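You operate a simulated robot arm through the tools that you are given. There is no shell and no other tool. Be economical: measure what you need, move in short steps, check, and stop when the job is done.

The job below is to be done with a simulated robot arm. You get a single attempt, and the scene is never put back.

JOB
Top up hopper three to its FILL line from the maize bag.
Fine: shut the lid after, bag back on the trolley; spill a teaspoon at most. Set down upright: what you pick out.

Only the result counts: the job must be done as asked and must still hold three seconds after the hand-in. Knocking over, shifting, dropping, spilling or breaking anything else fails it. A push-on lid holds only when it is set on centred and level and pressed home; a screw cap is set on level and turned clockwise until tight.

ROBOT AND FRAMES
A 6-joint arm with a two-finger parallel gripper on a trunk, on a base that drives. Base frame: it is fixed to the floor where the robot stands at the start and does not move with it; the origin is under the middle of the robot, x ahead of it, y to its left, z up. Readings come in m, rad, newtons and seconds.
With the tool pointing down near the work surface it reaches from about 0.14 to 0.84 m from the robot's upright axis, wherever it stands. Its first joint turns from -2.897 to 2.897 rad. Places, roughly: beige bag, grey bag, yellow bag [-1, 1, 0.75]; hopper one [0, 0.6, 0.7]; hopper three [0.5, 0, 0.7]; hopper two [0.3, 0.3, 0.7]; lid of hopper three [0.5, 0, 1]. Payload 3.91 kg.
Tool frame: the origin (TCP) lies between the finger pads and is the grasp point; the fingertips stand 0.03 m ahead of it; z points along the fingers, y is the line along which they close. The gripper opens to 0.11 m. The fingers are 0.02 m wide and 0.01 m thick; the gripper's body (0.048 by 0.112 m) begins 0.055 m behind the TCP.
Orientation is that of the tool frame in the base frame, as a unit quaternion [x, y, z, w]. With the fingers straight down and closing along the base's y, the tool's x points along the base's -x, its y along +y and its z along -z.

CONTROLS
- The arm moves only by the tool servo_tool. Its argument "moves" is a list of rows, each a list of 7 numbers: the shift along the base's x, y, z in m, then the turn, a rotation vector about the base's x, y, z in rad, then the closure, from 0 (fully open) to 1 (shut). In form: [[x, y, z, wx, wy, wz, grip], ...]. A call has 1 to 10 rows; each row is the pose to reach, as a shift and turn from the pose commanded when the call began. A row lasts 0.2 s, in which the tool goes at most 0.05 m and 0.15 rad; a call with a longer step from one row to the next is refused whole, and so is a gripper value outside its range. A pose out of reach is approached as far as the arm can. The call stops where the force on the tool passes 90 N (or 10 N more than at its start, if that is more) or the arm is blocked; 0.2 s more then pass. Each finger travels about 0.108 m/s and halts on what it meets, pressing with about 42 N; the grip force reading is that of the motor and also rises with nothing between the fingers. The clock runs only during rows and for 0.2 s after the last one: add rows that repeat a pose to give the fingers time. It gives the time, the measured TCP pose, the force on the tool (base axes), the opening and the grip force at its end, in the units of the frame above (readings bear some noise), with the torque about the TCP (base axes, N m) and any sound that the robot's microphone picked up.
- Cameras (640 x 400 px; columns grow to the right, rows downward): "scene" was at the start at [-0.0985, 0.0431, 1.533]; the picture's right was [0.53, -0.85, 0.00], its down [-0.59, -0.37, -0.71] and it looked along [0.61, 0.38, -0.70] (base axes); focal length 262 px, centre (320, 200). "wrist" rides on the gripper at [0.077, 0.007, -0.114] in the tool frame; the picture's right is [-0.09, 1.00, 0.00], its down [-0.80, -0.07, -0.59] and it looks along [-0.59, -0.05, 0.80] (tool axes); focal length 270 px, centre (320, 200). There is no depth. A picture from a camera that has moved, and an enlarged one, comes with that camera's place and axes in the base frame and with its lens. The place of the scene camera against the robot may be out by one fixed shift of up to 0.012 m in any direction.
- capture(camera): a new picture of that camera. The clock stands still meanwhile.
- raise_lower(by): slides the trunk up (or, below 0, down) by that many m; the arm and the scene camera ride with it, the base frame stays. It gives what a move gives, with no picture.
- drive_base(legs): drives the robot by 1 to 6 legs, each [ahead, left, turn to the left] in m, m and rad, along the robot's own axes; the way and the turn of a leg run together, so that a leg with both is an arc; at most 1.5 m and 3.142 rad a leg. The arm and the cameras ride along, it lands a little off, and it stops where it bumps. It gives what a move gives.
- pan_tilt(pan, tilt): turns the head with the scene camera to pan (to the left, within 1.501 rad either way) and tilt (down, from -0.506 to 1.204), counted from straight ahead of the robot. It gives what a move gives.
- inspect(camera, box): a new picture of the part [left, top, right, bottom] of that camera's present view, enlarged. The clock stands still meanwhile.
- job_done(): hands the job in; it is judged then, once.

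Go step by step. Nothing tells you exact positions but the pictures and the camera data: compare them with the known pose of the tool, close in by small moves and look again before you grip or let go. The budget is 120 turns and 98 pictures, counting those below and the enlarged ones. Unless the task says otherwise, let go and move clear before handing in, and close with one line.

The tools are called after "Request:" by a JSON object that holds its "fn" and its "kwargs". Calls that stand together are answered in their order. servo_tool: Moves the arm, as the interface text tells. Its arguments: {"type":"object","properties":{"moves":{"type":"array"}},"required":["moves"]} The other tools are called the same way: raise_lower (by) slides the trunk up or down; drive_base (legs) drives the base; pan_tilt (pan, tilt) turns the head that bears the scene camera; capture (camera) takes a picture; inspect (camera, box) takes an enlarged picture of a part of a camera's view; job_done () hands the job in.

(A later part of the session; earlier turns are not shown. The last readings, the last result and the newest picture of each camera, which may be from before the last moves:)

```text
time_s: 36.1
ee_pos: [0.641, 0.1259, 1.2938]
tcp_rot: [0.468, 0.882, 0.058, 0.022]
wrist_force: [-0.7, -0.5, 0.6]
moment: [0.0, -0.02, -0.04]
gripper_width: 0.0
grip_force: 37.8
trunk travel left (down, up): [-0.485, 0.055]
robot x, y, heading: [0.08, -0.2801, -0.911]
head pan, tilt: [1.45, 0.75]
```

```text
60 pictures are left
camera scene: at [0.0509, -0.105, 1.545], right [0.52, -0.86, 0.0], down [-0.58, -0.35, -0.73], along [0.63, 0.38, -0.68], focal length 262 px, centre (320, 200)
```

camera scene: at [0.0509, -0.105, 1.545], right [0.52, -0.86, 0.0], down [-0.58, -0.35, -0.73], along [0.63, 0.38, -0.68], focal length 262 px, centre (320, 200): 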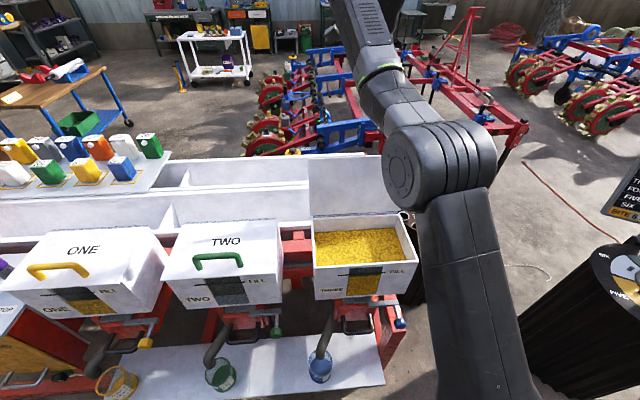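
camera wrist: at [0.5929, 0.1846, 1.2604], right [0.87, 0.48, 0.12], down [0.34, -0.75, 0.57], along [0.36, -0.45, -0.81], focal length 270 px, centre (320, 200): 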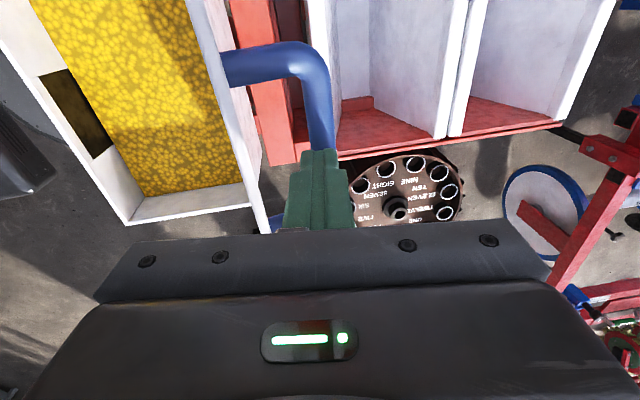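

Lid open and free. Retract the arm above everything, then drive out and back along to the trolley.

Request:
{"fn": "servo_tool", "kwargs": {"moves": [[-0.035, -0.025, 0, 0, 0, 0, 0.5], [-0.07, -0.05, 0, 0, 0, 0, 0], [-0.105, -0.075, 0, 0, 0, 0, 0], [-0.14, -0.1, 0, 0, 0, 0, 0], [-0.175, -0.125, 0, 0, 0, 0, 0]]}}

Request:
{"fn": "drive_base", "kwargs": {"legs": [[0, -0.34, 0], [-0.88, 0, 0]]}}

Request:
{"fn": "capture", "kwargs": {"camera": "scene"}}

```text
time_s: 37.4
ee_pos: [0.4629, -0.0014, 1.2938]
tcp_rot: [0.467, 0.882, 0.058, 0.023]
wrist_force: [0.1, -0.9, -0.2]
moment: [0.01, -0.03, 0.0]
gripper_width: 0.1101
grip_force: 0.0
trunk travel left (down, up): [-0.485, 0.055]
robot x, y, heading: [0.0826, -0.2839, -0.911]
head pan, tilt: [1.45, 0.75]
```

```text
time_s: 43.8
ee_pos: [-0.3431, 0.485, 1.2924]
tcp_rot: [0.466, 0.883, 0.058, 0.022]
wrist_force: [0.6, 0.0, -0.3]
moment: [-0.04, -0.02, 0.02]
gripper_width: 0.1098
grip_force: 0.1
trunk travel left (down, up): [-0.485, 0.055]
robot x, y, heading: [-0.7235, 0.2038, -0.901]
head pan, tilt: [1.45, 0.75]
```

```text
59 pictures are left
camera scene: at [-0.756, 0.3777, 1.545], right [0.52, -0.86, 0.0], down [-0.58, -0.35, -0.73], along [0.63, 0.38, -0.68], focal length 262 px, centre (320, 200)
```

scene: 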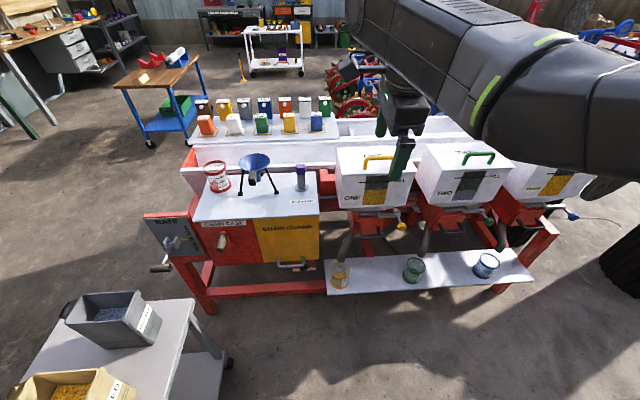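

Path is clear. Turn left so that the trolley lies on my left.

Request:
{"fn": "drive_base", "kwargs": {"legs": [[0, 0, 1.5]]}}

Request:
{"fn": "capture", "kwargs": {"camera": "scene"}}

Request:
{"fn": "capture", "kwargs": {"camera": "wrist"}}

```text
time_s: 47.8
ee_pos: [-0.9705, 0.6059, 1.2922]
tcp_rot: [-0.249, 0.967, 0.058, -0.022]
wrist_force: [0.7, 0.0, 0.4]
moment: [0.03, -0.02, 0.01]
gripper_width: 0.1098
grip_force: 0.0
trunk travel left (down, up): [-0.485, 0.055]
robot x, y, heading: [-0.7237, 0.2025, 0.57]
head pan, tilt: [1.45, 0.75]
```

```text
58 pictures are left
camera scene: at [-0.9012, 0.1834, 1.545], right [0.9, 0.44, 0.0], down [0.3, -0.61, -0.73], along [-0.32, 0.66, -0.68], focal length 262 px, centre (320, 200)
```

scene: 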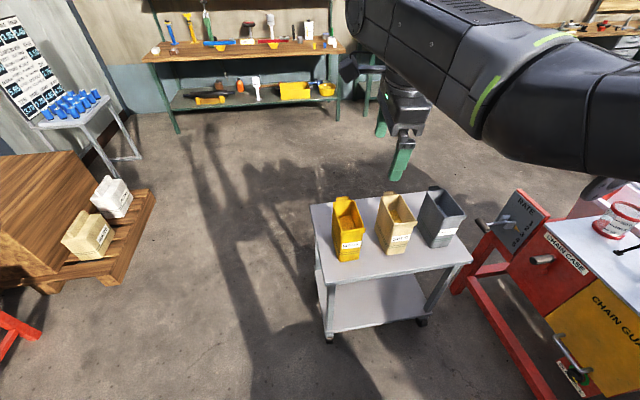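

```text
57 pictures are left
camera wrist: at [-1.0324, 0.5644, 1.4085], right [-0.4, 0.91, 0.12], down [0.78, 0.27, 0.57], along [0.48, 0.32, -0.81], focal length 270 px, centre (320, 200)
```

wrist: 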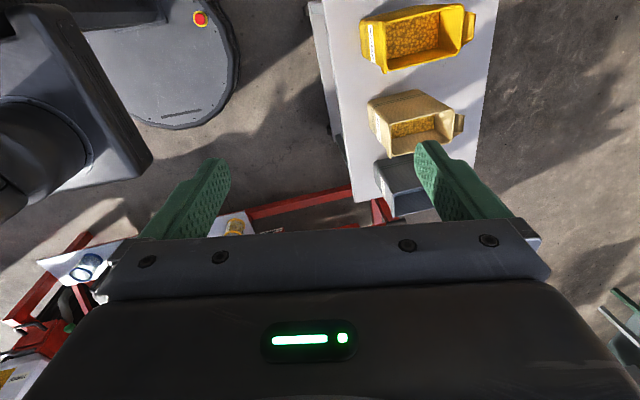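

Request:
{"fn": "inspect", "kwargs": {"camera": "scene", "box": [300, 170, 480, 283]}}

Request:
{"fn": "inspect", "kwargs": {"camera": "wrist", "box": [300, 0, 500, 125]}}

```text
3.54 times, centred on (390, 226) of scene
camera zoom: at [-0.9012, 0.1834, 1.545], right [0.9, 0.44, 0.0], down [0.3, -0.61, -0.73], along [-0.32, 0.66, -0.68], focal length 928 px, centre (72, 106)
```

zoom: 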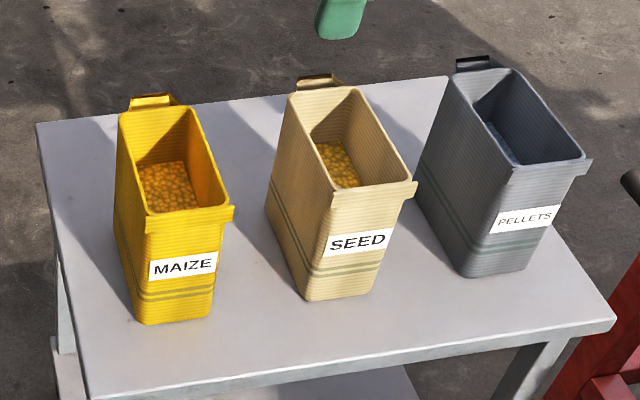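

```text
3.20 times, centred on (400, 62) of wrist
camera zoom: at [-1.0324, 0.5644, 1.4085], right [-0.4, 0.91, 0.12], down [0.78, 0.27, 0.57], along [0.48, 0.32, -0.81], focal length 865 px, centre (64, 640)
```

zoom: 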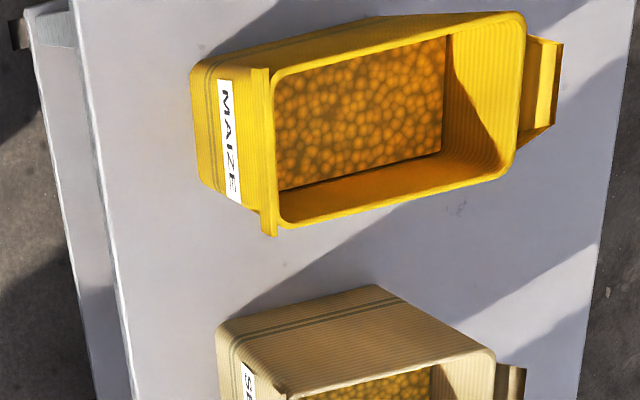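

The maize bag is about 83 mm wide and 146 mm long, with its rim at z≈0.853, centred near (-1.098, 0.824), lip facing me. I'll move the base closer, then level and yaw the tool to straddle its width.

Request:
{"fn": "drive_base", "kwargs": {"legs": [[0, 0.15, 0]]}}

Request:
{"fn": "servo_tool", "kwargs": {"moves": [[0, 0, 0, -0.101, -0.0714, 0, 0]]}}

Request:
{"fn": "servo_tool", "kwargs": {"moves": [[0, 0, 0, 0, 0, 0.14, 0], [0, 0, 0, 0, 0, 0.28, 0], [0, 0, 0, 0, 0, 0.42, 0], [0, 0, 0, 0, 0, 0.56, 0], [0, 0, 0, 0, 0, 0.7, 0], [0, 0, 0, 0, 0, 0.84, 0], [0, 0, 0, 0, 0, 0.98, 0], [0, 0, 0, 0, 0, 1.12, 0], [0, 0, 0, 0, 0, 1.26, 0], [0, 0, 0, 0, 0, 1.4, 0]]}}

Request:
{"fn": "servo_tool", "kwargs": {"moves": [[0, 0, 0, 0, 0, 0.131, 0], [0, 0, 0, 0, 0, 0.262, 0]]}}

Request:
{"fn": "capture", "kwargs": {"camera": "scene"}}

Request:
{"fn": "capture", "kwargs": {"camera": "wrist"}}

```text
time_s: 49.2
ee_pos: [-1.0516, 0.7293, 1.2921]
tcp_rot: [-0.251, 0.966, 0.057, -0.023]
wrist_force: [-0.8, 0.4, -0.3]
moment: [-0.02, -0.04, -0.01]
gripper_width: 0.1101
grip_force: 0.0
trunk travel left (down, up): [-0.485, 0.055]
robot x, y, heading: [-0.8016, 0.3242, 0.573]
head pan, tilt: [1.45, 0.75]
```

```text
time_s: 49.6
ee_pos: [-1.0514, 0.7302, 1.2914]
tcp_rot: [-0.251, 0.968, -0.001, 0.0]
wrist_force: [-0.6, -1.2, -0.1]
moment: [-0.01, -0.02, -0.01]
gripper_width: 0.1098
grip_force: 0.1
trunk travel left (down, up): [-0.485, 0.055]
robot x, y, heading: [-0.8028, 0.3217, 0.573]
head pan, tilt: [1.45, 0.75]
```

```text
time_s: 51.8
ee_pos: [-1.0513, 0.7293, 1.2923]
tcp_rot: [0.816, -0.578, 0.001, 0.0]
wrist_force: [0.0, -1.0, 0.0]
moment: [0.04, 0.01, -0.01]
gripper_width: 0.1102
grip_force: 0.1
trunk travel left (down, up): [-0.485, 0.055]
robot x, y, heading: [-0.804, 0.3254, 0.575]
head pan, tilt: [1.45, 0.75]
```

```text
time_s: 52.4
ee_pos: [-1.0513, 0.7285, 1.2924]
tcp_rot: [0.885, -0.466, 0.0, 0.001]
wrist_force: [0.7, 0.4, -0.2]
moment: [0.03, 0.01, 0.01]
gripper_width: 0.1095
grip_force: 0.0
trunk travel left (down, up): [-0.485, 0.055]
robot x, y, heading: [-0.8054, 0.3224, 0.573]
head pan, tilt: [1.45, 0.75]
```

```text
54 pictures are left
camera scene: at [-0.9804, 0.3058, 1.545], right [0.9, 0.44, 0.0], down [0.3, -0.61, -0.73], along [-0.32, 0.66, -0.68], focal length 262 px, centre (320, 200)
```

scene: 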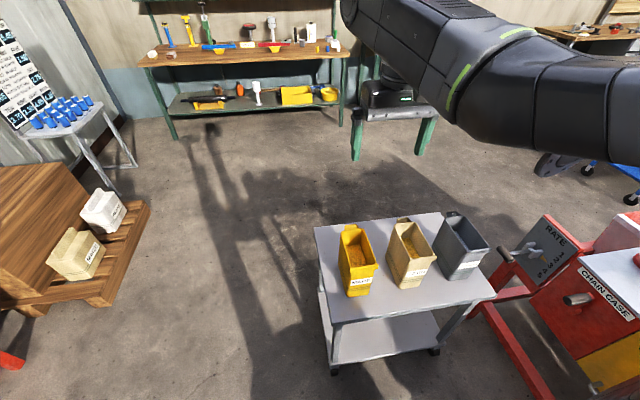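

```text
53 pictures are left
camera wrist: at [-1.0132, 0.6623, 1.4079], right [-0.87, -0.49, 0.0], down [-0.4, 0.7, 0.59], along [-0.29, 0.52, -0.81], focal length 270 px, centre (320, 200)
```

wrist: 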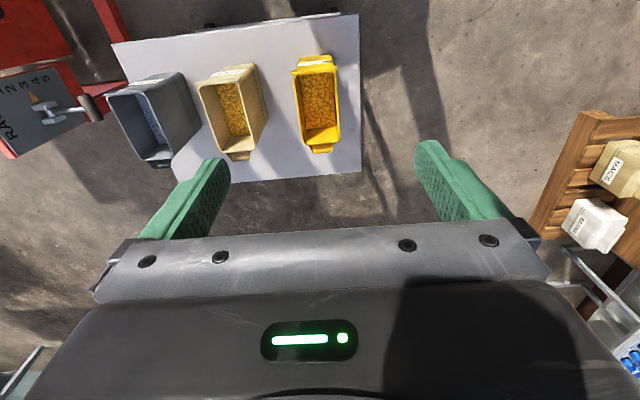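

Request:
{"fn": "servo_tool", "kwargs": {"moves": [[-0.006, 0.012, -0.0425, 0, 0, 0, 0], [-0.012, 0.024, -0.085, 0, 0, 0, 0], [-0.018, 0.036, -0.1275, 0, 0, 0, 0], [-0.024, 0.048, -0.17, 0, 0, 0, 0], [-0.03, 0.06, -0.2125, 0, 0, 0, 0], [-0.035, 0.072, -0.255, 0, 0, 0, 0], [-0.041, 0.084, -0.2975, 0, 0, 0, 0], [-0.047, 0.096, -0.34, 0, 0, 0, 0]]}}

Request:
{"fn": "capture", "kwargs": {"camera": "wrist"}}

Request:
{"fn": "inspect", "kwargs": {"camera": "scene", "box": [300, 170, 500, 295]}}

```text
time_s: 54.2
ee_pos: [-1.1004, 0.8249, 0.9502]
tcp_rot: [0.884, -0.467, 0.001, 0.001]
wrist_force: [0.2, 0.5, -0.2]
moment: [0.0, 0.02, -0.03]
gripper_width: 0.1101
grip_force: 0.0
trunk travel left (down, up): [-0.485, 0.055]
robot x, y, heading: [-0.8044, 0.3208, 0.576]
head pan, tilt: [1.45, 0.75]
```

```text
52 pictures are left
camera wrist: at [-1.0627, 0.7589, 1.0649], right [-0.87, -0.49, 0.0], down [-0.39, 0.7, 0.59], along [-0.29, 0.52, -0.81], focal length 270 px, centre (320, 200)
```

wrist: 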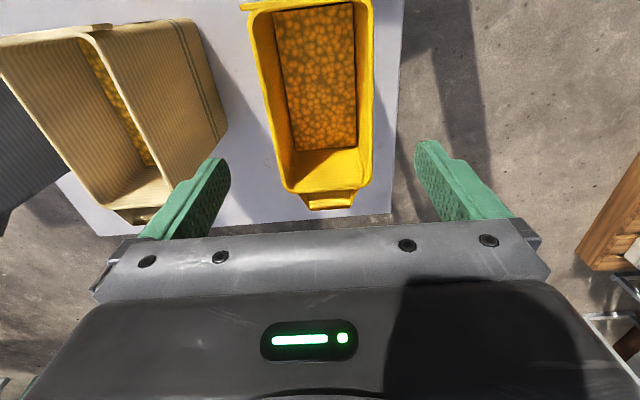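

```text
3.20 times, centred on (400, 232) of scene
camera zoom: at [-0.9809, 0.3065, 1.545], right [0.9, 0.44, 0.0], down [0.3, -0.61, -0.73], along [-0.32, 0.66, -0.68], focal length 839 px, centre (64, 96)
```

zoom: 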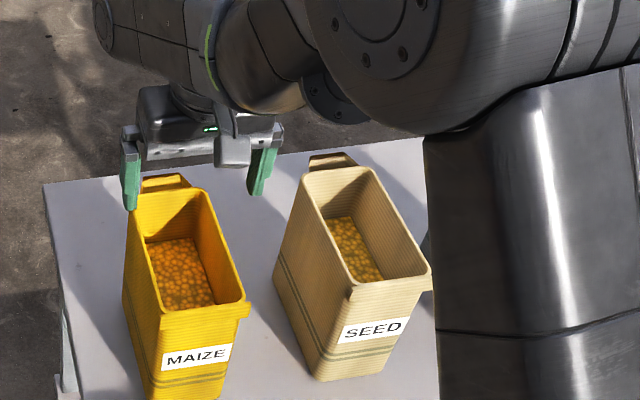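

The fingers are aligned in width; I'll shift 6 mm toward the lip and descend around the bag.

Request:
{"fn": "servo_tool", "kwargs": {"moves": [[0.0034, -0.005, -0.03, 0, 0, 0, 0], [0.0034, -0.005, -0.06, 0, 0, 0, 0], [0.0034, -0.005, -0.09, 0, 0, 0, 0], [0.0034, -0.005, -0.115, 0, 0, 0, 0], [0.0034, -0.005, -0.137, 0, 0, 0, 0]]}}

Request:
{"fn": "capture", "kwargs": {"camera": "wrist"}}

Request:
{"fn": "inspect", "kwargs": {"camera": "scene", "box": [300, 170, 500, 295]}}

```text
time_s: 55.4
ee_pos: [-1.0966, 0.8212, 0.8136]
tcp_rot: [0.884, -0.467, 0.0, 0.001]
wrist_force: [0.4, 0.3, 0.4]
moment: [0.03, 0.01, -0.01]
gripper_width: 0.11
grip_force: 0.0
trunk travel left (down, up): [-0.485, 0.055]
robot x, y, heading: [-0.8028, 0.3231, 0.578]
head pan, tilt: [1.45, 0.75]
```

```text
50 pictures are left
camera wrist: at [-1.0573, 0.7536, 0.9296], right [-0.87, -0.49, 0.0], down [-0.39, 0.7, 0.59], along [-0.29, 0.52, -0.81], focal length 270 px, centre (320, 200)
```

wrist: 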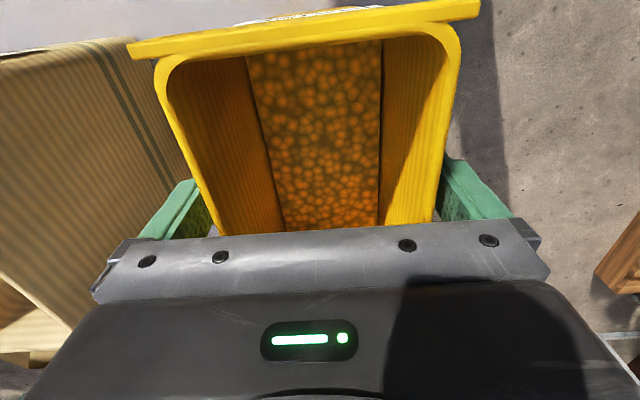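

```text
3.20 times, centred on (400, 232) of scene
camera zoom: at [-0.9806, 0.3061, 1.5451], right [0.9, 0.44, 0.0], down [0.3, -0.61, -0.73], along [-0.32, 0.66, -0.68], focal length 839 px, centre (64, 96)
```

zoom: 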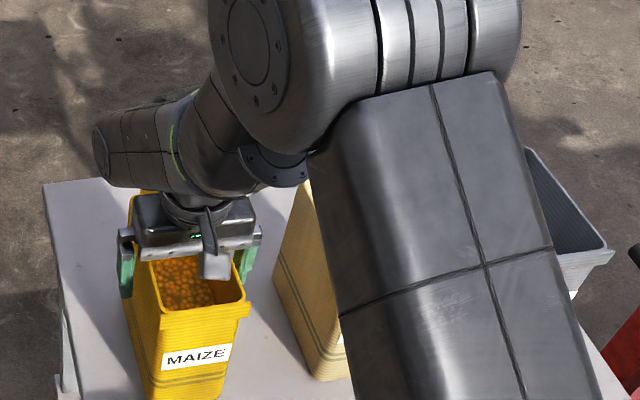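

Straddling the bag. Close the fingers.

Request:
{"fn": "servo_tool", "kwargs": {"moves": [[0, 0, 0, 0, 0, 0, 0.3], [0, 0, 0, 0, 0, 0, 0.6], [0, 0, 0, 0, 0, 0, 1], [0, 0, 0, 0, 0, 0, 1]]}}

Request:
{"fn": "servo_tool", "kwargs": {"moves": [[0, 0, 0.01, 0, 0, 0, 1], [0, 0, 0.025, 0, 0, 0, 1], [0, 0, 0.025, 0, 0, 0, 1]]}}

Request:
{"fn": "capture", "kwargs": {"camera": "wrist"}}

Request:
{"fn": "inspect", "kwargs": {"camera": "scene", "box": [300, 170, 500, 295]}}

```text
time_s: 56.4
ee_pos: [-1.0968, 0.8201, 0.8149]
tcp_rot: [0.884, -0.467, 0.0, 0.001]
wrist_force: [-5.0, -4.4, 0.2]
moment: [-0.17, 0.61, 0.28]
gripper_width: 0.0849
grip_force: 42.0
trunk travel left (down, up): [-0.485, 0.055]
robot x, y, heading: [-0.805, 0.3249, 0.572]
head pan, tilt: [1.45, 0.75]
```

```text
time_s: 57.2
ee_pos: [-1.0951, 0.8199, 0.84]
tcp_rot: [0.884, -0.467, 0.001, 0.0]
wrist_force: [0.3, 0.5, -9.0]
moment: [-0.05, 0.01, -0.02]
gripper_width: 0.0847
grip_force: 41.7
trunk travel left (down, up): [-0.485, 0.055]
robot x, y, heading: [-0.8047, 0.3229, 0.575]
head pan, tilt: [1.45, 0.75]
```

```text
48 pictures are left
camera wrist: at [-1.0572, 0.7536, 0.9551], right [-0.87, -0.49, 0.0], down [-0.39, 0.7, 0.59], along [-0.29, 0.52, -0.81], focal length 270 px, centre (320, 200)
```

wrist: 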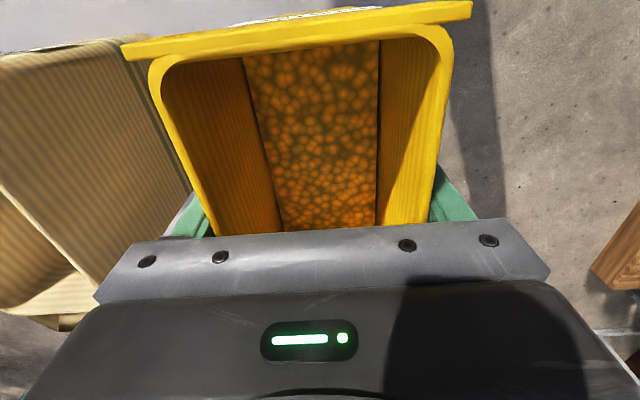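

```text
3.20 times, centred on (400, 232) of scene
camera zoom: at [-0.9809, 0.3067, 1.5449], right [0.9, 0.44, 0.0], down [0.3, -0.61, -0.73], along [-0.32, 0.66, -0.68], focal length 839 px, centre (64, 96)
```

zoom: 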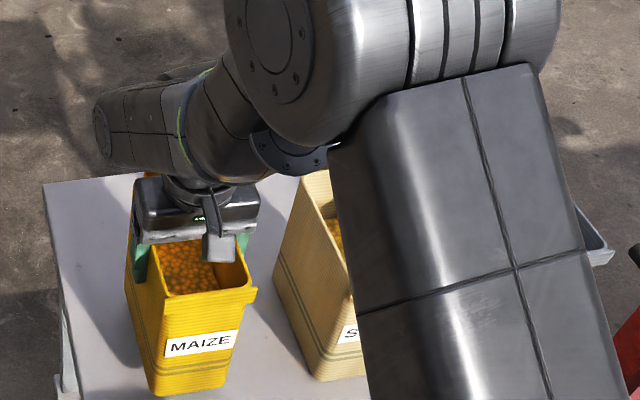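

Bag lifted, about 9 N. Raise it straight up and retract toward me.

Request:
{"fn": "servo_tool", "kwargs": {"moves": [[0, 0, 0.04, 0, 0, 0, 1], [0, 0, 0.08, 0, 0, 0, 1], [0, 0, 0.12, 0, 0, 0, 1], [0, 0, 0.16, 0, 0, 0, 1], [0, 0, 0.2, 0, 0, 0, 1], [0.01, -0.015, 0.235, 0, 0, 0, 1], [0.025, -0.037, 0.265, 0, 0, 0, 1], [0.04, -0.06, 0.295, 0, 0, 0, 1], [0.055, -0.083, 0.32, 0, 0, 0, 1], [0.07, -0.106, 0.34, 0, 0, 0, 1]]}}

```text
time_s: 59.4
ee_pos: [-1.0217, 0.7149, 1.1801]
tcp_rot: [0.884, -0.467, 0.001, 0.001]
wrist_force: [0.4, -0.2, -9.3]
moment: [-0.05, 0.0, -0.04]
gripper_width: 0.0847
grip_force: 41.8
trunk travel left (down, up): [-0.485, 0.055]
robot x, y, heading: [-0.8022, 0.3213, 0.572]
head pan, tilt: [1.45, 0.75]
```

Request:
{"fn": "drive_base", "kwargs": {"legs": [[0, -0.15, 0], [0, 0, -1.51], [0.86, 0, 0]]}}

Request:
{"fn": "capture", "kwargs": {"camera": "scene"}}

```text
time_s: 68.6
ee_pos: [0.161, -0.2549, 1.1802]
tcp_rot: [-0.322, 0.947, 0.0, -0.002]
wrist_force: [0.1, 0.0, -9.5]
moment: [-0.1, 0.06, -0.01]
gripper_width: 0.0844
grip_force: 42.2
trunk travel left (down, up): [-0.485, 0.055]
robot x, y, heading: [-0.2157, -0.4976, -0.94]
head pan, tilt: [1.45, 0.75]
```

```text
46 pictures are left
camera scene: at [-0.2421, -0.3198, 1.545], right [0.49, -0.87, 0.0], down [-0.6, -0.33, -0.73], along [0.64, 0.36, -0.68], focal length 262 px, centre (320, 200)
```

scene: 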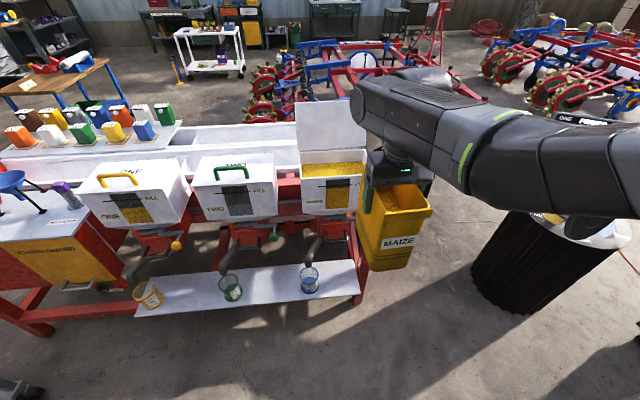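

Lid still open. Yaw the bag so that its lip points along the hopper row (toward hopper two), then close in.

Request:
{"fn": "servo_tool", "kwargs": {"moves": [[0, 0, 0, 0, 0, -0.14, 1], [0, 0, 0, 0, 0, -0.28, 1], [0, 0, 0, 0, 0, -0.42, 1], [0, 0, 0, 0, 0, -0.56, 1], [0, 0, 0, 0, 0, -0.7, 1], [0, 0, 0, 0, 0, -0.84, 1], [0, 0, 0, 0, 0, -0.98, 1], [0, 0, 0, 0, 0, -1.12, 1], [0, 0, 0, 0, 0, -1.26, 1], [0, 0, 0, 0, 0, -1.4, 1]]}}

Request:
{"fn": "servo_tool", "kwargs": {"moves": [[0, 0, 0.03, 0, 0, -0.11, 1], [0, 0, 0.06, 0, 0, -0.216, 1]]}}

Request:
{"fn": "drive_base", "kwargs": {"legs": [[0, 0.3, 0]]}}

Request:
{"fn": "capture", "kwargs": {"camera": "scene"}}

```text
time_s: 70.8
ee_pos: [0.161, -0.2545, 1.1789]
tcp_rot: [0.364, 0.931, 0.0, -0.001]
wrist_force: [0.7, 0.8, -9.6]
moment: [0.05, 0.03, -0.02]
gripper_width: 0.0845
grip_force: 41.7
trunk travel left (down, up): [-0.485, 0.055]
robot x, y, heading: [-0.2177, -0.4935, -0.938]
head pan, tilt: [1.45, 0.75]
```

```text
time_s: 71.4
ee_pos: [0.1617, -0.2557, 1.2419]
tcp_rot: [0.462, 0.887, 0.0, -0.001]
wrist_force: [0.1, 0.0, -9.3]
moment: [0.03, 0.0, -0.05]
gripper_width: 0.0847
grip_force: 42.1
trunk travel left (down, up): [-0.485, 0.055]
robot x, y, heading: [-0.2187, -0.4983, -0.934]
head pan, tilt: [1.45, 0.75]
```

```text
time_s: 73.5
ee_pos: [0.402, -0.0747, 1.2394]
tcp_rot: [0.459, 0.888, -0.001, -0.001]
wrist_force: [0.6, 0.1, -9.6]
moment: [0.09, 0.04, 0.01]
gripper_width: 0.0845
grip_force: 41.9
trunk travel left (down, up): [-0.485, 0.055]
robot x, y, heading: [0.0224, -0.3211, -0.932]
head pan, tilt: [1.45, 0.75]
```

```text
45 pictures are left
camera scene: at [-0.001, -0.1415, 1.5449], right [0.49, -0.87, 0.0], down [-0.59, -0.34, -0.73], along [0.64, 0.36, -0.68], focal length 262 px, centre (320, 200)
```

scene: 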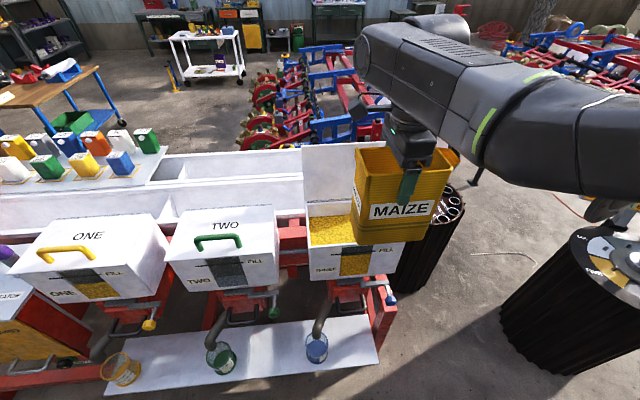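

Clear view of the hopper and window. Position the bag over the right half of hopper three, then tilt partly and check.

Request:
{"fn": "servo_tool", "kwargs": {"moves": [[0.038, 0.004, -0.015, 0, 0, 0, 1], [0.076, 0.008, -0.03, 0, 0, 0, 1], [0.114, 0.013, -0.05, 0, 0, 0, 1], [0.1515, 0.017, -0.07, 0, 0, 0, 1]]}}

Request:
{"fn": "servo_tool", "kwargs": {"moves": [[0, 0, 0, -0.082, -0.057, 0, 1], [0, 0, 0, -0.164, -0.115, 0, 1], [0, 0, 0, -0.246, -0.172, 0, 1], [0, 0, 0, -0.328, -0.23, 0, 1], [0, 0, 0, -0.41, -0.287, 0, 1]]}}

Request:
{"fn": "capture", "kwargs": {"camera": "scene"}}

Request:
{"fn": "capture", "kwargs": {"camera": "wrist"}}

```text
time_s: 74.5
ee_pos: [0.5566, -0.0602, 1.169]
tcp_rot: [0.459, 0.888, -0.001, -0.002]
wrist_force: [1.3, 0.3, -9.8]
moment: [0.01, 0.06, -0.01]
gripper_width: 0.0844
grip_force: 41.8
trunk travel left (down, up): [-0.485, 0.055]
robot x, y, heading: [0.0266, -0.3203, -0.937]
head pan, tilt: [1.45, 0.75]
```

```text
time_s: 75.7
ee_pos: [0.5533, -0.0588, 1.1702]
tcp_rot: [0.445, 0.861, -0.114, 0.219]
wrist_force: [0.1, -0.5, -8.8]
moment: [0.4, 0.25, 0.02]
gripper_width: 0.0848
grip_force: 41.8
trunk travel left (down, up): [-0.485, 0.055]
robot x, y, heading: [0.0245, -0.3198, -0.932]
head pan, tilt: [1.45, 0.75]
```

```text
44 pictures are left
camera scene: at [-0.0014, -0.1418, 1.545], right [0.49, -0.87, 0.0], down [-0.59, -0.34, -0.73], along [0.64, 0.36, -0.68], focal length 262 px, centre (320, 200)
```

scene: 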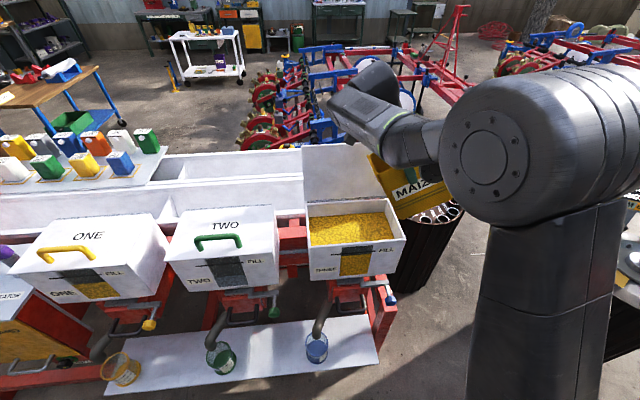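

```text
43 pictures are left
camera wrist: at [0.4891, 0.0463, 1.2349], right [0.86, 0.51, 0.04], down [0.19, -0.38, 0.91], along [0.48, -0.77, -0.42], focal length 270 px, centre (320, 200)
```

wrist: 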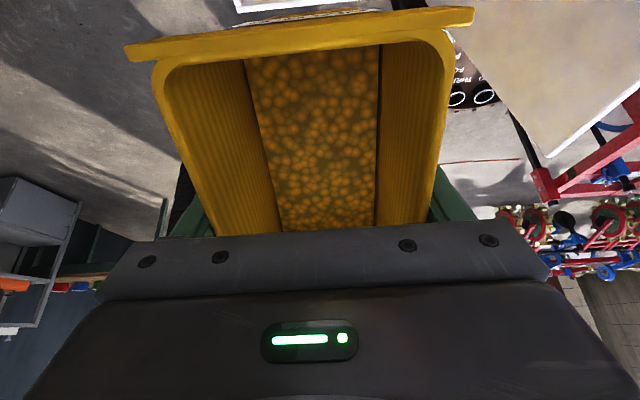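

Sideways tilt works and the lip is over the hopper opening. Tilt further in steps, watching the weight.

Request:
{"fn": "servo_tool", "kwargs": {"moves": [[0, 0, -0.005, -0.082, -0.057, 0, 1], [0, 0, -0.01, -0.164, -0.115, 0, 1], [0, 0, -0.015, -0.246, -0.172, 0, 1], [0, 0, -0.02, -0.287, -0.201, 0, 1]]}}

Request:
{"fn": "capture", "kwargs": {"camera": "wrist"}}

Request:
{"fn": "inspect", "kwargs": {"camera": "scene", "box": [280, 130, 480, 255]}}

```text
time_s: 76.7
ee_pos: [0.5543, -0.058, 1.1498]
tcp_rot: [0.418, 0.81, -0.191, 0.364]
wrist_force: [0.9, 0.9, -8.8]
moment: [0.52, 0.37, -0.01]
gripper_width: 0.0844
grip_force: 42.4
trunk travel left (down, up): [-0.485, 0.055]
robot x, y, heading: [0.0224, -0.3215, -0.932]
head pan, tilt: [1.45, 0.75]
```

```text
42 pictures are left
camera wrist: at [0.4813, 0.0587, 1.1683], right [0.85, 0.53, 0.06], down [-0.01, -0.11, 0.99], along [0.53, -0.84, -0.09], focal length 270 px, centre (320, 200)
```

wrist: 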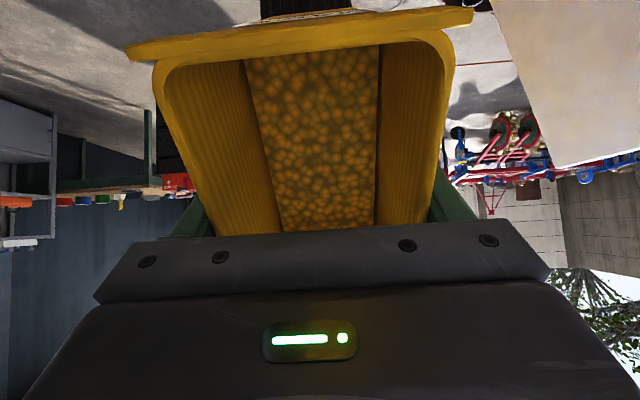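

```text
3.20 times, centred on (380, 192) of scene
camera zoom: at [-0.0012, -0.1419, 1.545], right [0.49, -0.87, 0.0], down [-0.59, -0.34, -0.73], along [0.64, 0.36, -0.68], focal length 839 px, centre (128, 224)
```

zoom: 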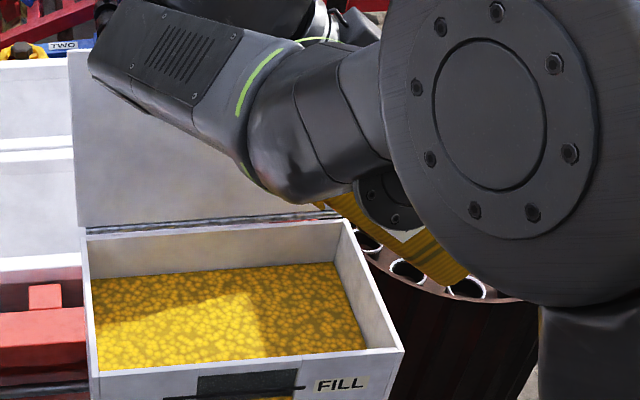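

Request:
{"fn": "servo_tool", "kwargs": {"moves": [[0, 0, 0, -0.082, -0.057, 0, 1], [0, 0, 0, -0.164, -0.115, 0, 1], [0, 0, 0, -0.164, -0.115, 0, 1], [0, 0, 0, -0.164, -0.115, 0, 1]]}}

Request:
{"fn": "inspect", "kwargs": {"camera": "scene", "box": [280, 130, 480, 255]}}

```text
time_s: 77.7
ee_pos: [0.5547, -0.0586, 1.1497]
tcp_rot: [0.398, 0.769, -0.233, 0.444]
wrist_force: [0.0, -0.6, -10.5]
moment: [0.61, 0.4, 0.0]
gripper_width: 0.0848
grip_force: 42.5
trunk travel left (down, up): [-0.485, 0.055]
robot x, y, heading: [0.0252, -0.3187, -0.932]
head pan, tilt: [1.45, 0.75]
```

```text
3.20 times, centred on (380, 192) of scene
camera zoom: at [-0.0014, -0.1421, 1.545], right [0.49, -0.87, 0.0], down [-0.59, -0.34, -0.73], along [0.64, 0.36, -0.68], focal length 839 px, centre (128, 224)
```

zoom: 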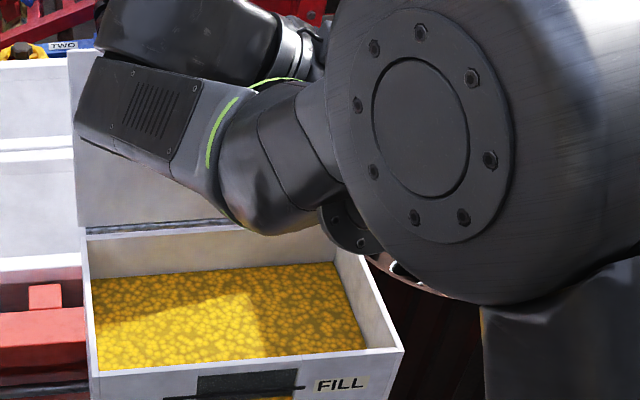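

Request:
{"fn": "servo_tool", "kwargs": {"moves": [[0, 0, 0, -0.061, -0.043, 0, 1], [0, 0, 0, -0.123, -0.086, 0, 1], [0, 0, 0, -0.123, -0.086, 0, 1], [0, 0, 0, -0.123, -0.086, 0, 1]]}}

Request:
{"fn": "capture", "kwargs": {"camera": "wrist"}}

Request:
{"fn": "inspect", "kwargs": {"camera": "scene", "box": [280, 130, 480, 255]}}

```text
time_s: 78.7
ee_pos: [0.5531, -0.0579, 1.1504]
tcp_rot: [0.38, 0.733, -0.262, 0.499]
wrist_force: [0.4, 0.2, -9.5]
moment: [0.7, 0.5, -0.01]
gripper_width: 0.0848
grip_force: 41.7
trunk travel left (down, up): [-0.485, 0.055]
robot x, y, heading: [0.0239, -0.3159, -0.934]
head pan, tilt: [1.45, 0.75]
```

```text
39 pictures are left
camera wrist: at [0.4818, 0.0564, 1.1205], right [0.83, 0.55, 0.08], down [-0.2, 0.18, 0.96], along [0.51, -0.82, 0.26], focal length 270 px, centre (320, 200)
```

wrist: 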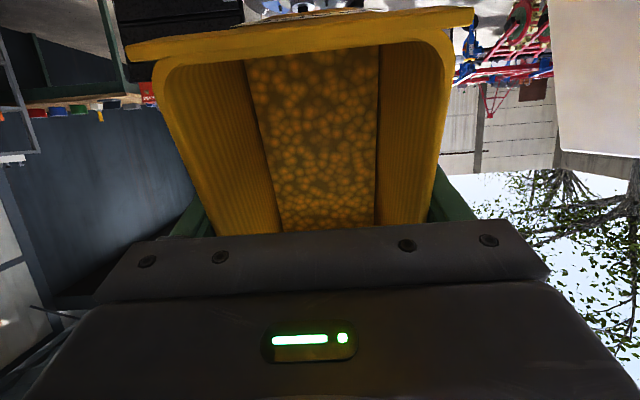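

```text
3.20 times, centred on (380, 192) of scene
camera zoom: at [-0.0014, -0.1421, 1.545], right [0.49, -0.87, 0.0], down [-0.59, -0.34, -0.73], along [0.64, 0.36, -0.68], focal length 839 px, centre (128, 224)
```

zoom: 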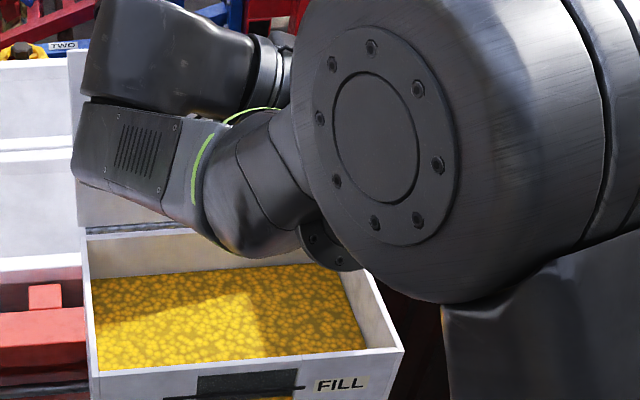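

Request:
{"fn": "servo_tool", "kwargs": {"moves": [[0, 0, 0, -0.049, -0.034, 0, 1], [0, 0, 0, -0.098, -0.069, 0, 1], [0, 0, 0, -0.098, -0.069, 0, 1], [0, 0, 0, -0.098, -0.069, 0, 1]]}}

```text
time_s: 79.7
ee_pos: [0.5533, -0.0574, 1.1499]
tcp_rot: [0.363, 0.701, -0.285, 0.543]
wrist_force: [0.8, -0.8, -9.6]
moment: [0.65, 0.47, -0.01]
gripper_width: 0.0845
grip_force: 41.3
trunk travel left (down, up): [-0.485, 0.055]
robot x, y, heading: [0.0225, -0.3232, -0.932]
head pan, tilt: [1.45, 0.75]
```

Request:
{"fn": "servo_tool", "kwargs": {"moves": [[0, 0, 0, -0.049, -0.034, 0, 1], [0, 0, 0, -0.098, -0.069, 0, 1], [0, 0, 0, -0.098, -0.069, 0, 1], [0, 0, 0, -0.098, -0.069, 0, 1]]}}

Request:
{"fn": "capture", "kwargs": {"camera": "wrist"}}

Request:
{"fn": "inspect", "kwargs": {"camera": "scene", "box": [280, 130, 480, 255]}}

```text
time_s: 80.7
ee_pos: [0.5539, -0.059, 1.1502]
tcp_rot: [0.346, 0.668, -0.306, 0.583]
wrist_force: [-0.8, 0.5, -7.8]
moment: [0.57, 0.39, 0.0]
gripper_width: 0.0844
grip_force: 42.2
trunk travel left (down, up): [-0.485, 0.055]
robot x, y, heading: [0.0255, -0.3178, -0.937]
head pan, tilt: [1.45, 0.75]
```

```text
37 pictures are left
camera wrist: at [0.488, 0.0472, 1.09], right [0.82, 0.56, 0.08], down [-0.33, 0.36, 0.87], along [0.46, -0.75, 0.48], focal length 270 px, centre (320, 200)
```

wrist: 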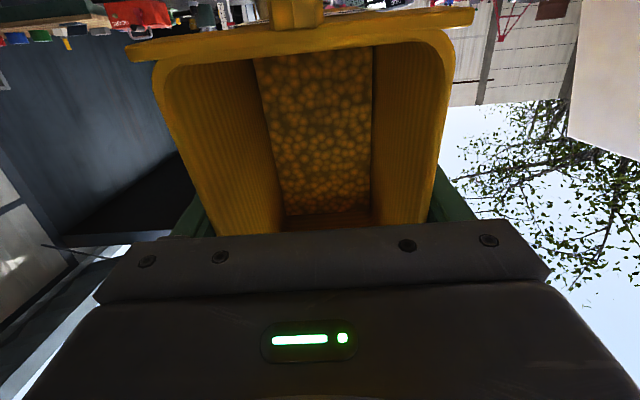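

```text
3.20 times, centred on (380, 192) of scene
camera zoom: at [-0.0015, -0.1421, 1.545], right [0.49, -0.87, 0.0], down [-0.59, -0.34, -0.73], along [0.64, 0.36, -0.68], focal length 839 px, centre (128, 224)
```

zoom: 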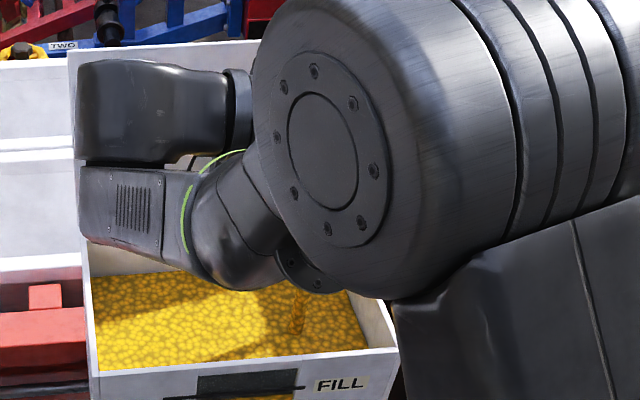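

Maize is flowing into the hopper. Back off the tilt now and check the level.

Request:
{"fn": "servo_tool", "kwargs": {"moves": [[0, 0, 0, 0.115, 0.08, 0, 1], [0, 0, 0, 0.229, 0.16, 0, 1], [0, 0, 0, 0.229, 0.16, 0, 1]]}}

Request:
{"fn": "inspect", "kwargs": {"camera": "scene", "box": [300, 190, 420, 290]}}

```text
time_s: 81.5
ee_pos: [0.5525, -0.0585, 1.1511]
tcp_rot: [0.385, 0.743, -0.255, 0.484]
wrist_force: [0.4, 0.1, -8.3]
moment: [0.53, 0.38, 0.03]
gripper_width: 0.0846
grip_force: 42.2
trunk travel left (down, up): [-0.485, 0.055]
robot x, y, heading: [0.0235, -0.3221, -0.931]
head pan, tilt: [1.45, 0.75]
```

```text
4.00 times, centred on (360, 240) of scene
camera zoom: at [-0.0015, -0.1421, 1.545], right [0.49, -0.87, 0.0], down [-0.59, -0.34, -0.73], along [0.64, 0.36, -0.68], focal length 1048 px, centre (160, 40)
```

zoom: 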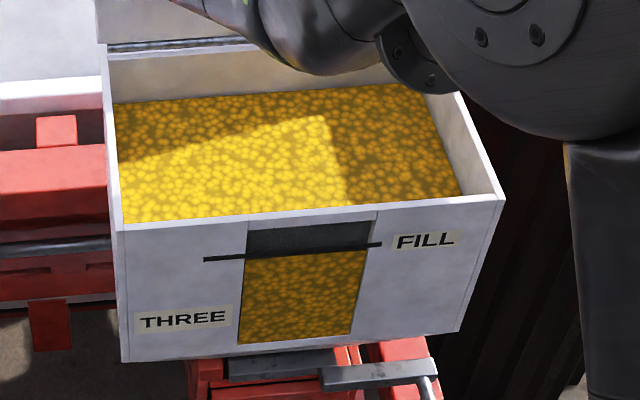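

Request:
{"fn": "inspect", "kwargs": {"camera": "scene", "box": [345, 238, 405, 283]}}

```text
8.89 times, centred on (375, 260) of scene
camera zoom: at [-0.0015, -0.1421, 1.545], right [0.49, -0.87, 0.0], down [-0.59, -0.34, -0.73], along [0.64, 0.36, -0.68], focal length 2330 px, centre (-169, -338)
```

zoom: 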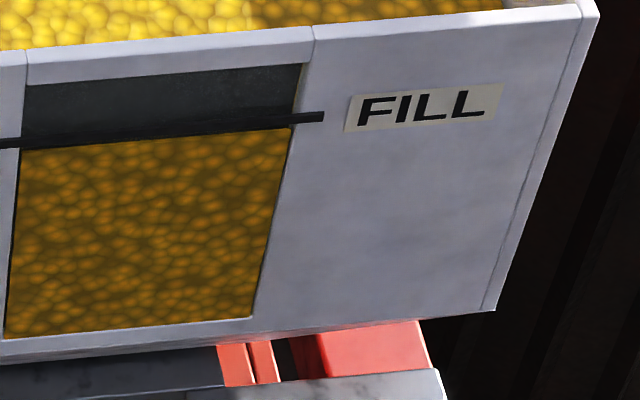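

Level is now right at the lower edge of the FILL line. I'll add one brief small dose at the same tilt.

Request:
{"fn": "servo_tool", "kwargs": {"moves": [[0, 0, 0, -0.115, -0.08, 0, 1], [0, 0, 0, -0.229, -0.16, 0, 1], [0, 0, 0, -0.229, -0.16, 0, 1], [0, 0, 0, -0.115, -0.08, 0, 1], [0, 0, 0, 0, 0, 0, 1], [0, 0, 0, 0, 0, 0, 1]]}}

Request:
{"fn": "inspect", "kwargs": {"camera": "scene", "box": [345, 238, 405, 283]}}

```text
time_s: 82.8
ee_pos: [0.5541, -0.0587, 1.1504]
tcp_rot: [0.385, 0.744, -0.253, 0.485]
wrist_force: [0.1, 0.0, -8.1]
moment: [0.5, 0.36, 0.01]
gripper_width: 0.0844
grip_force: 41.8
trunk travel left (down, up): [-0.485, 0.055]
robot x, y, heading: [0.0235, -0.3198, -0.935]
head pan, tilt: [1.45, 0.75]
```

```text
8.89 times, centred on (375, 260) of scene
camera zoom: at [-0.0015, -0.1421, 1.545], right [0.49, -0.87, 0.0], down [-0.59, -0.34, -0.73], along [0.64, 0.36, -0.68], focal length 2330 px, centre (-169, -338)
```

zoom: 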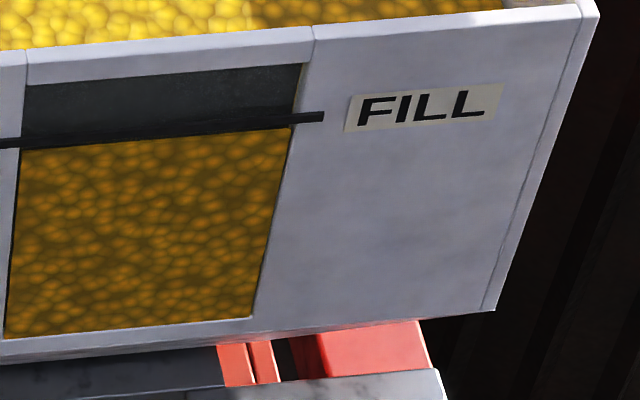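

No visible change. I'll bring the bag upright, back away and lower the trunk to read the window nearly level.

Request:
{"fn": "servo_tool", "kwargs": {"moves": [[0, 0, 0.005, 0.115, 0.08, 0, 1], [0, 0, 0.01, 0.229, 0.16, 0, 1], [0, 0, 0.015, 0.344, 0.24, 0, 1], [0, 0, 0.02, 0.459, 0.321, 0, 1], [0, 0, 0.02, 0.573, 0.401, 0, 1], [0, 0, 0.02, 0.688, 0.481, 0, 1], [0, 0, 0.02, 0.803, 0.562, 0, 1], [0, 0, 0.02, 0.917, 0.642, 0, 1], [0, 0, 0.02, 0.95, 0.665, 0, 1]]}}

Request:
{"fn": "drive_base", "kwargs": {"legs": [[0, -0.38, 0]]}}

Request:
{"fn": "raise_lower", "kwargs": {"by": -0.4}}

Request:
{"fn": "pan_tilt", "kwargs": {"pan": 1.45, "tilt": 0.3}}

Request:
{"fn": "capture", "kwargs": {"camera": "scene"}}

```text
time_s: 84.8
ee_pos: [0.5527, -0.0579, 1.1704]
tcp_rot: [0.461, 0.888, 0.001, 0.0]
wrist_force: [0.1, -0.5, -7.8]
moment: [0.04, -0.01, 0.0]
gripper_width: 0.0846
grip_force: 42.0
trunk travel left (down, up): [-0.485, 0.055]
robot x, y, heading: [0.021, -0.3198, -0.934]
head pan, tilt: [1.45, 0.75]
```

```text
time_s: 87.3
ee_pos: [0.2476, -0.2854, 1.1696]
tcp_rot: [0.461, 0.888, 0.0, 0.0]
wrist_force: [0.6, -0.4, -7.5]
moment: [0.0, -0.01, -0.05]
gripper_width: 0.0848
grip_force: 42.1
trunk travel left (down, up): [-0.485, 0.055]
robot x, y, heading: [-0.2806, -0.5449, -0.938]
head pan, tilt: [1.45, 0.75]
```

```text
time_s: 91.1
ee_pos: [0.2474, -0.2848, 0.7704]
tcp_rot: [0.46, 0.888, 0.0, 0.0]
wrist_force: [0.1, 1.1, -6.3]
moment: [0.03, 0.04, -0.02]
gripper_width: 0.0847
grip_force: 41.8
trunk travel left (down, up): [-0.085, 0.455]
robot x, y, heading: [-0.2827, -0.545, -0.934]
head pan, tilt: [1.45, 0.75]
```

```text
time_s: 92.0
ee_pos: [0.2473, -0.2842, 0.7706]
tcp_rot: [0.461, 0.887, 0.0, 0.0]
wrist_force: [-0.4, -0.6, -7.6]
moment: [0.01, 0.02, 0.0]
gripper_width: 0.0846
grip_force: 41.8
trunk travel left (down, up): [-0.085, 0.455]
robot x, y, heading: [-0.2831, -0.5419, -0.939]
head pan, tilt: [1.45, 0.3]
```

```text
32 pictures are left
camera scene: at [-0.2983, -0.3625, 1.1853], right [0.49, -0.87, 0.0], down [-0.26, -0.15, -0.95], along [0.83, 0.47, -0.3], focal length 262 px, centre (320, 200)
```

scene: 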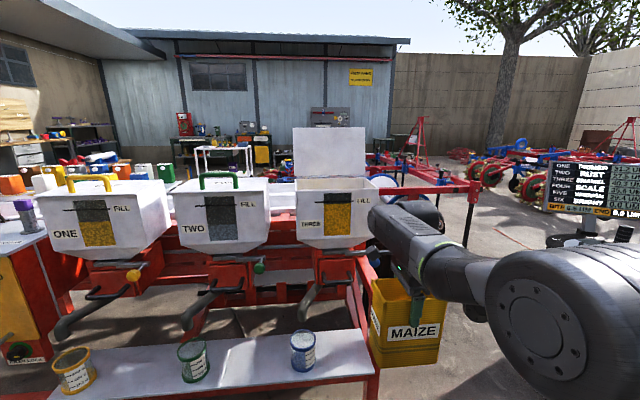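

Request:
{"fn": "inspect", "kwargs": {"camera": "scene", "box": [310, 185, 370, 245]}}

Request:
{"fn": "inspect", "kwargs": {"camera": "scene", "box": [280, 165, 400, 385]}}

```text
6.67 times, centred on (340, 215) of scene
camera zoom: at [-0.2983, -0.3625, 1.1853], right [0.49, -0.87, 0.0], down [-0.26, -0.15, -0.95], along [0.83, 0.47, -0.3], focal length 1747 px, centre (187, 100)
```

zoom: 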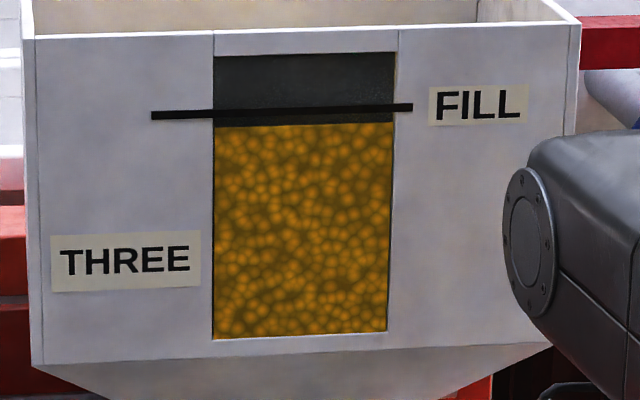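

```text
1.82 times, centred on (340, 275) of scene
camera zoom: at [-0.2983, -0.3625, 1.1853], right [0.49, -0.87, 0.0], down [-0.26, -0.15, -0.95], along [0.83, 0.47, -0.3], focal length 476 px, centre (284, 64)
```

zoom: 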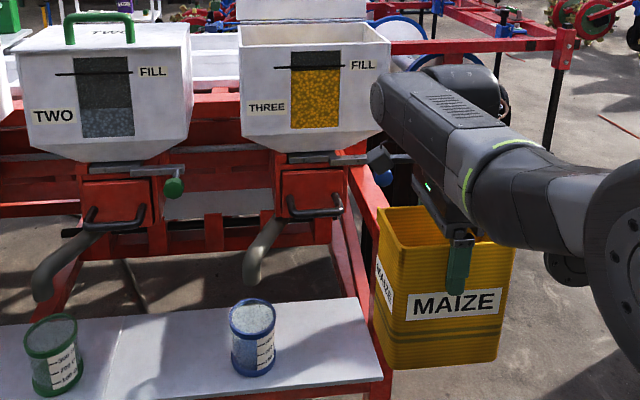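

A nearly level view shows the maize is still roughly 6–9 mm below the line (parallax fooled the steep view). Back up and in for more, about 2–2.5 N worth.

Request:
{"fn": "raise_lower", "kwargs": {"by": 0.4}}

Request:
{"fn": "drive_base", "kwargs": {"legs": [[0, 0.38, 0]]}}

Request:
{"fn": "pan_tilt", "kwargs": {"pan": 1.45, "tilt": 0.75}}

```text
time_s: 95.8
ee_pos: [0.2487, -0.2865, 1.1705]
tcp_rot: [0.46, 0.888, -0.001, 0.0]
wrist_force: [-1.2, -0.7, -7.9]
moment: [0.04, 0.01, -0.02]
gripper_width: 0.0846
grip_force: 41.8
trunk travel left (down, up): [-0.485, 0.055]
robot x, y, heading: [-0.2831, -0.5458, -0.939]
head pan, tilt: [1.45, 0.3]
```

```text
time_s: 98.2
ee_pos: [0.5497, -0.0593, 1.1697]
tcp_rot: [0.461, 0.888, -0.001, 0.0]
wrist_force: [0.6, -0.6, -7.1]
moment: [0.01, 0.02, -0.02]
gripper_width: 0.0843
grip_force: 41.7
trunk travel left (down, up): [-0.485, 0.055]
robot x, y, heading: [0.0191, -0.324, -0.942]
head pan, tilt: [1.45, 0.3]
```

```text
time_s: 99.1
ee_pos: [0.5498, -0.0601, 1.1699]
tcp_rot: [0.46, 0.888, 0.0, -0.001]
wrist_force: [-0.4, -0.5, -6.9]
moment: [0.03, 0.03, 0.03]
gripper_width: 0.0845
grip_force: 41.8
trunk travel left (down, up): [-0.485, 0.055]
robot x, y, heading: [0.0257, -0.32, -0.939]
head pan, tilt: [1.45, 0.75]
```

Request:
{"fn": "servo_tool", "kwargs": {"moves": [[0, 0, -0.005, -0.115, -0.08, 0, 1], [0, 0, -0.01, -0.229, -0.16, 0, 1], [0, 0, -0.015, -0.344, -0.24, 0, 1], [0, 0, -0.02, -0.459, -0.321, 0, 1], [0, 0, -0.02, -0.573, -0.401, 0, 1], [0, 0, -0.02, -0.688, -0.481, 0, 1], [0, 0, -0.02, -0.803, -0.562, 0, 1], [0, 0, -0.02, -0.917, -0.642, 0, 1], [0, 0, -0.02, -1.0, -0.7, 0, 1]]}}

Request:
{"fn": "servo_tool", "kwargs": {"moves": [[0, 0, 0, -0.115, -0.08, 0, 1], [0, 0, 0, -0.205, -0.143, 0, 1], [0, 0, 0, -0.205, -0.143, 0, 1], [0, 0, 0, -0.205, -0.143, 0, 1], [0, 0, 0, -0.205, -0.143, 0, 1], [0, 0, 0, -0.09, -0.063, 0, 1], [0, 0, 0, 0, 0, 0, 1], [0, 0, 0, 0, 0, 0, 1]]}}

Request:
{"fn": "inspect", "kwargs": {"camera": "scene", "box": [280, 160, 480, 285]}}

```text
time_s: 101.1
ee_pos: [0.5496, -0.0598, 1.1498]
tcp_rot: [0.377, 0.728, -0.265, 0.508]
wrist_force: [0.8, 0.6, -6.5]
moment: [0.53, 0.38, -0.03]
gripper_width: 0.0849
grip_force: 41.8
trunk travel left (down, up): [-0.485, 0.055]
robot x, y, heading: [0.0178, -0.3219, -0.934]
head pan, tilt: [1.45, 0.75]
```

```text
time_s: 102.9
ee_pos: [0.5486, -0.0609, 1.1514]
tcp_rot: [0.377, 0.728, -0.265, 0.507]
wrist_force: [0.6, 0.0, -7.0]
moment: [0.48, 0.34, -0.01]
gripper_width: 0.0845
grip_force: 41.8
trunk travel left (down, up): [-0.485, 0.055]
robot x, y, heading: [0.022, -0.3246, -0.939]
head pan, tilt: [1.45, 0.75]
```

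```text
3.20 times, centred on (380, 222) of scene
camera zoom: at [-0.005, -0.1447, 1.545], right [0.49, -0.87, 0.0], down [-0.59, -0.34, -0.73], along [0.64, 0.36, -0.68], focal length 839 px, centre (128, 128)
```

zoom: 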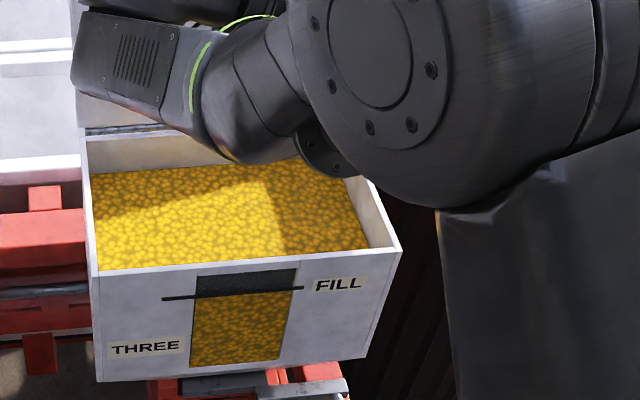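

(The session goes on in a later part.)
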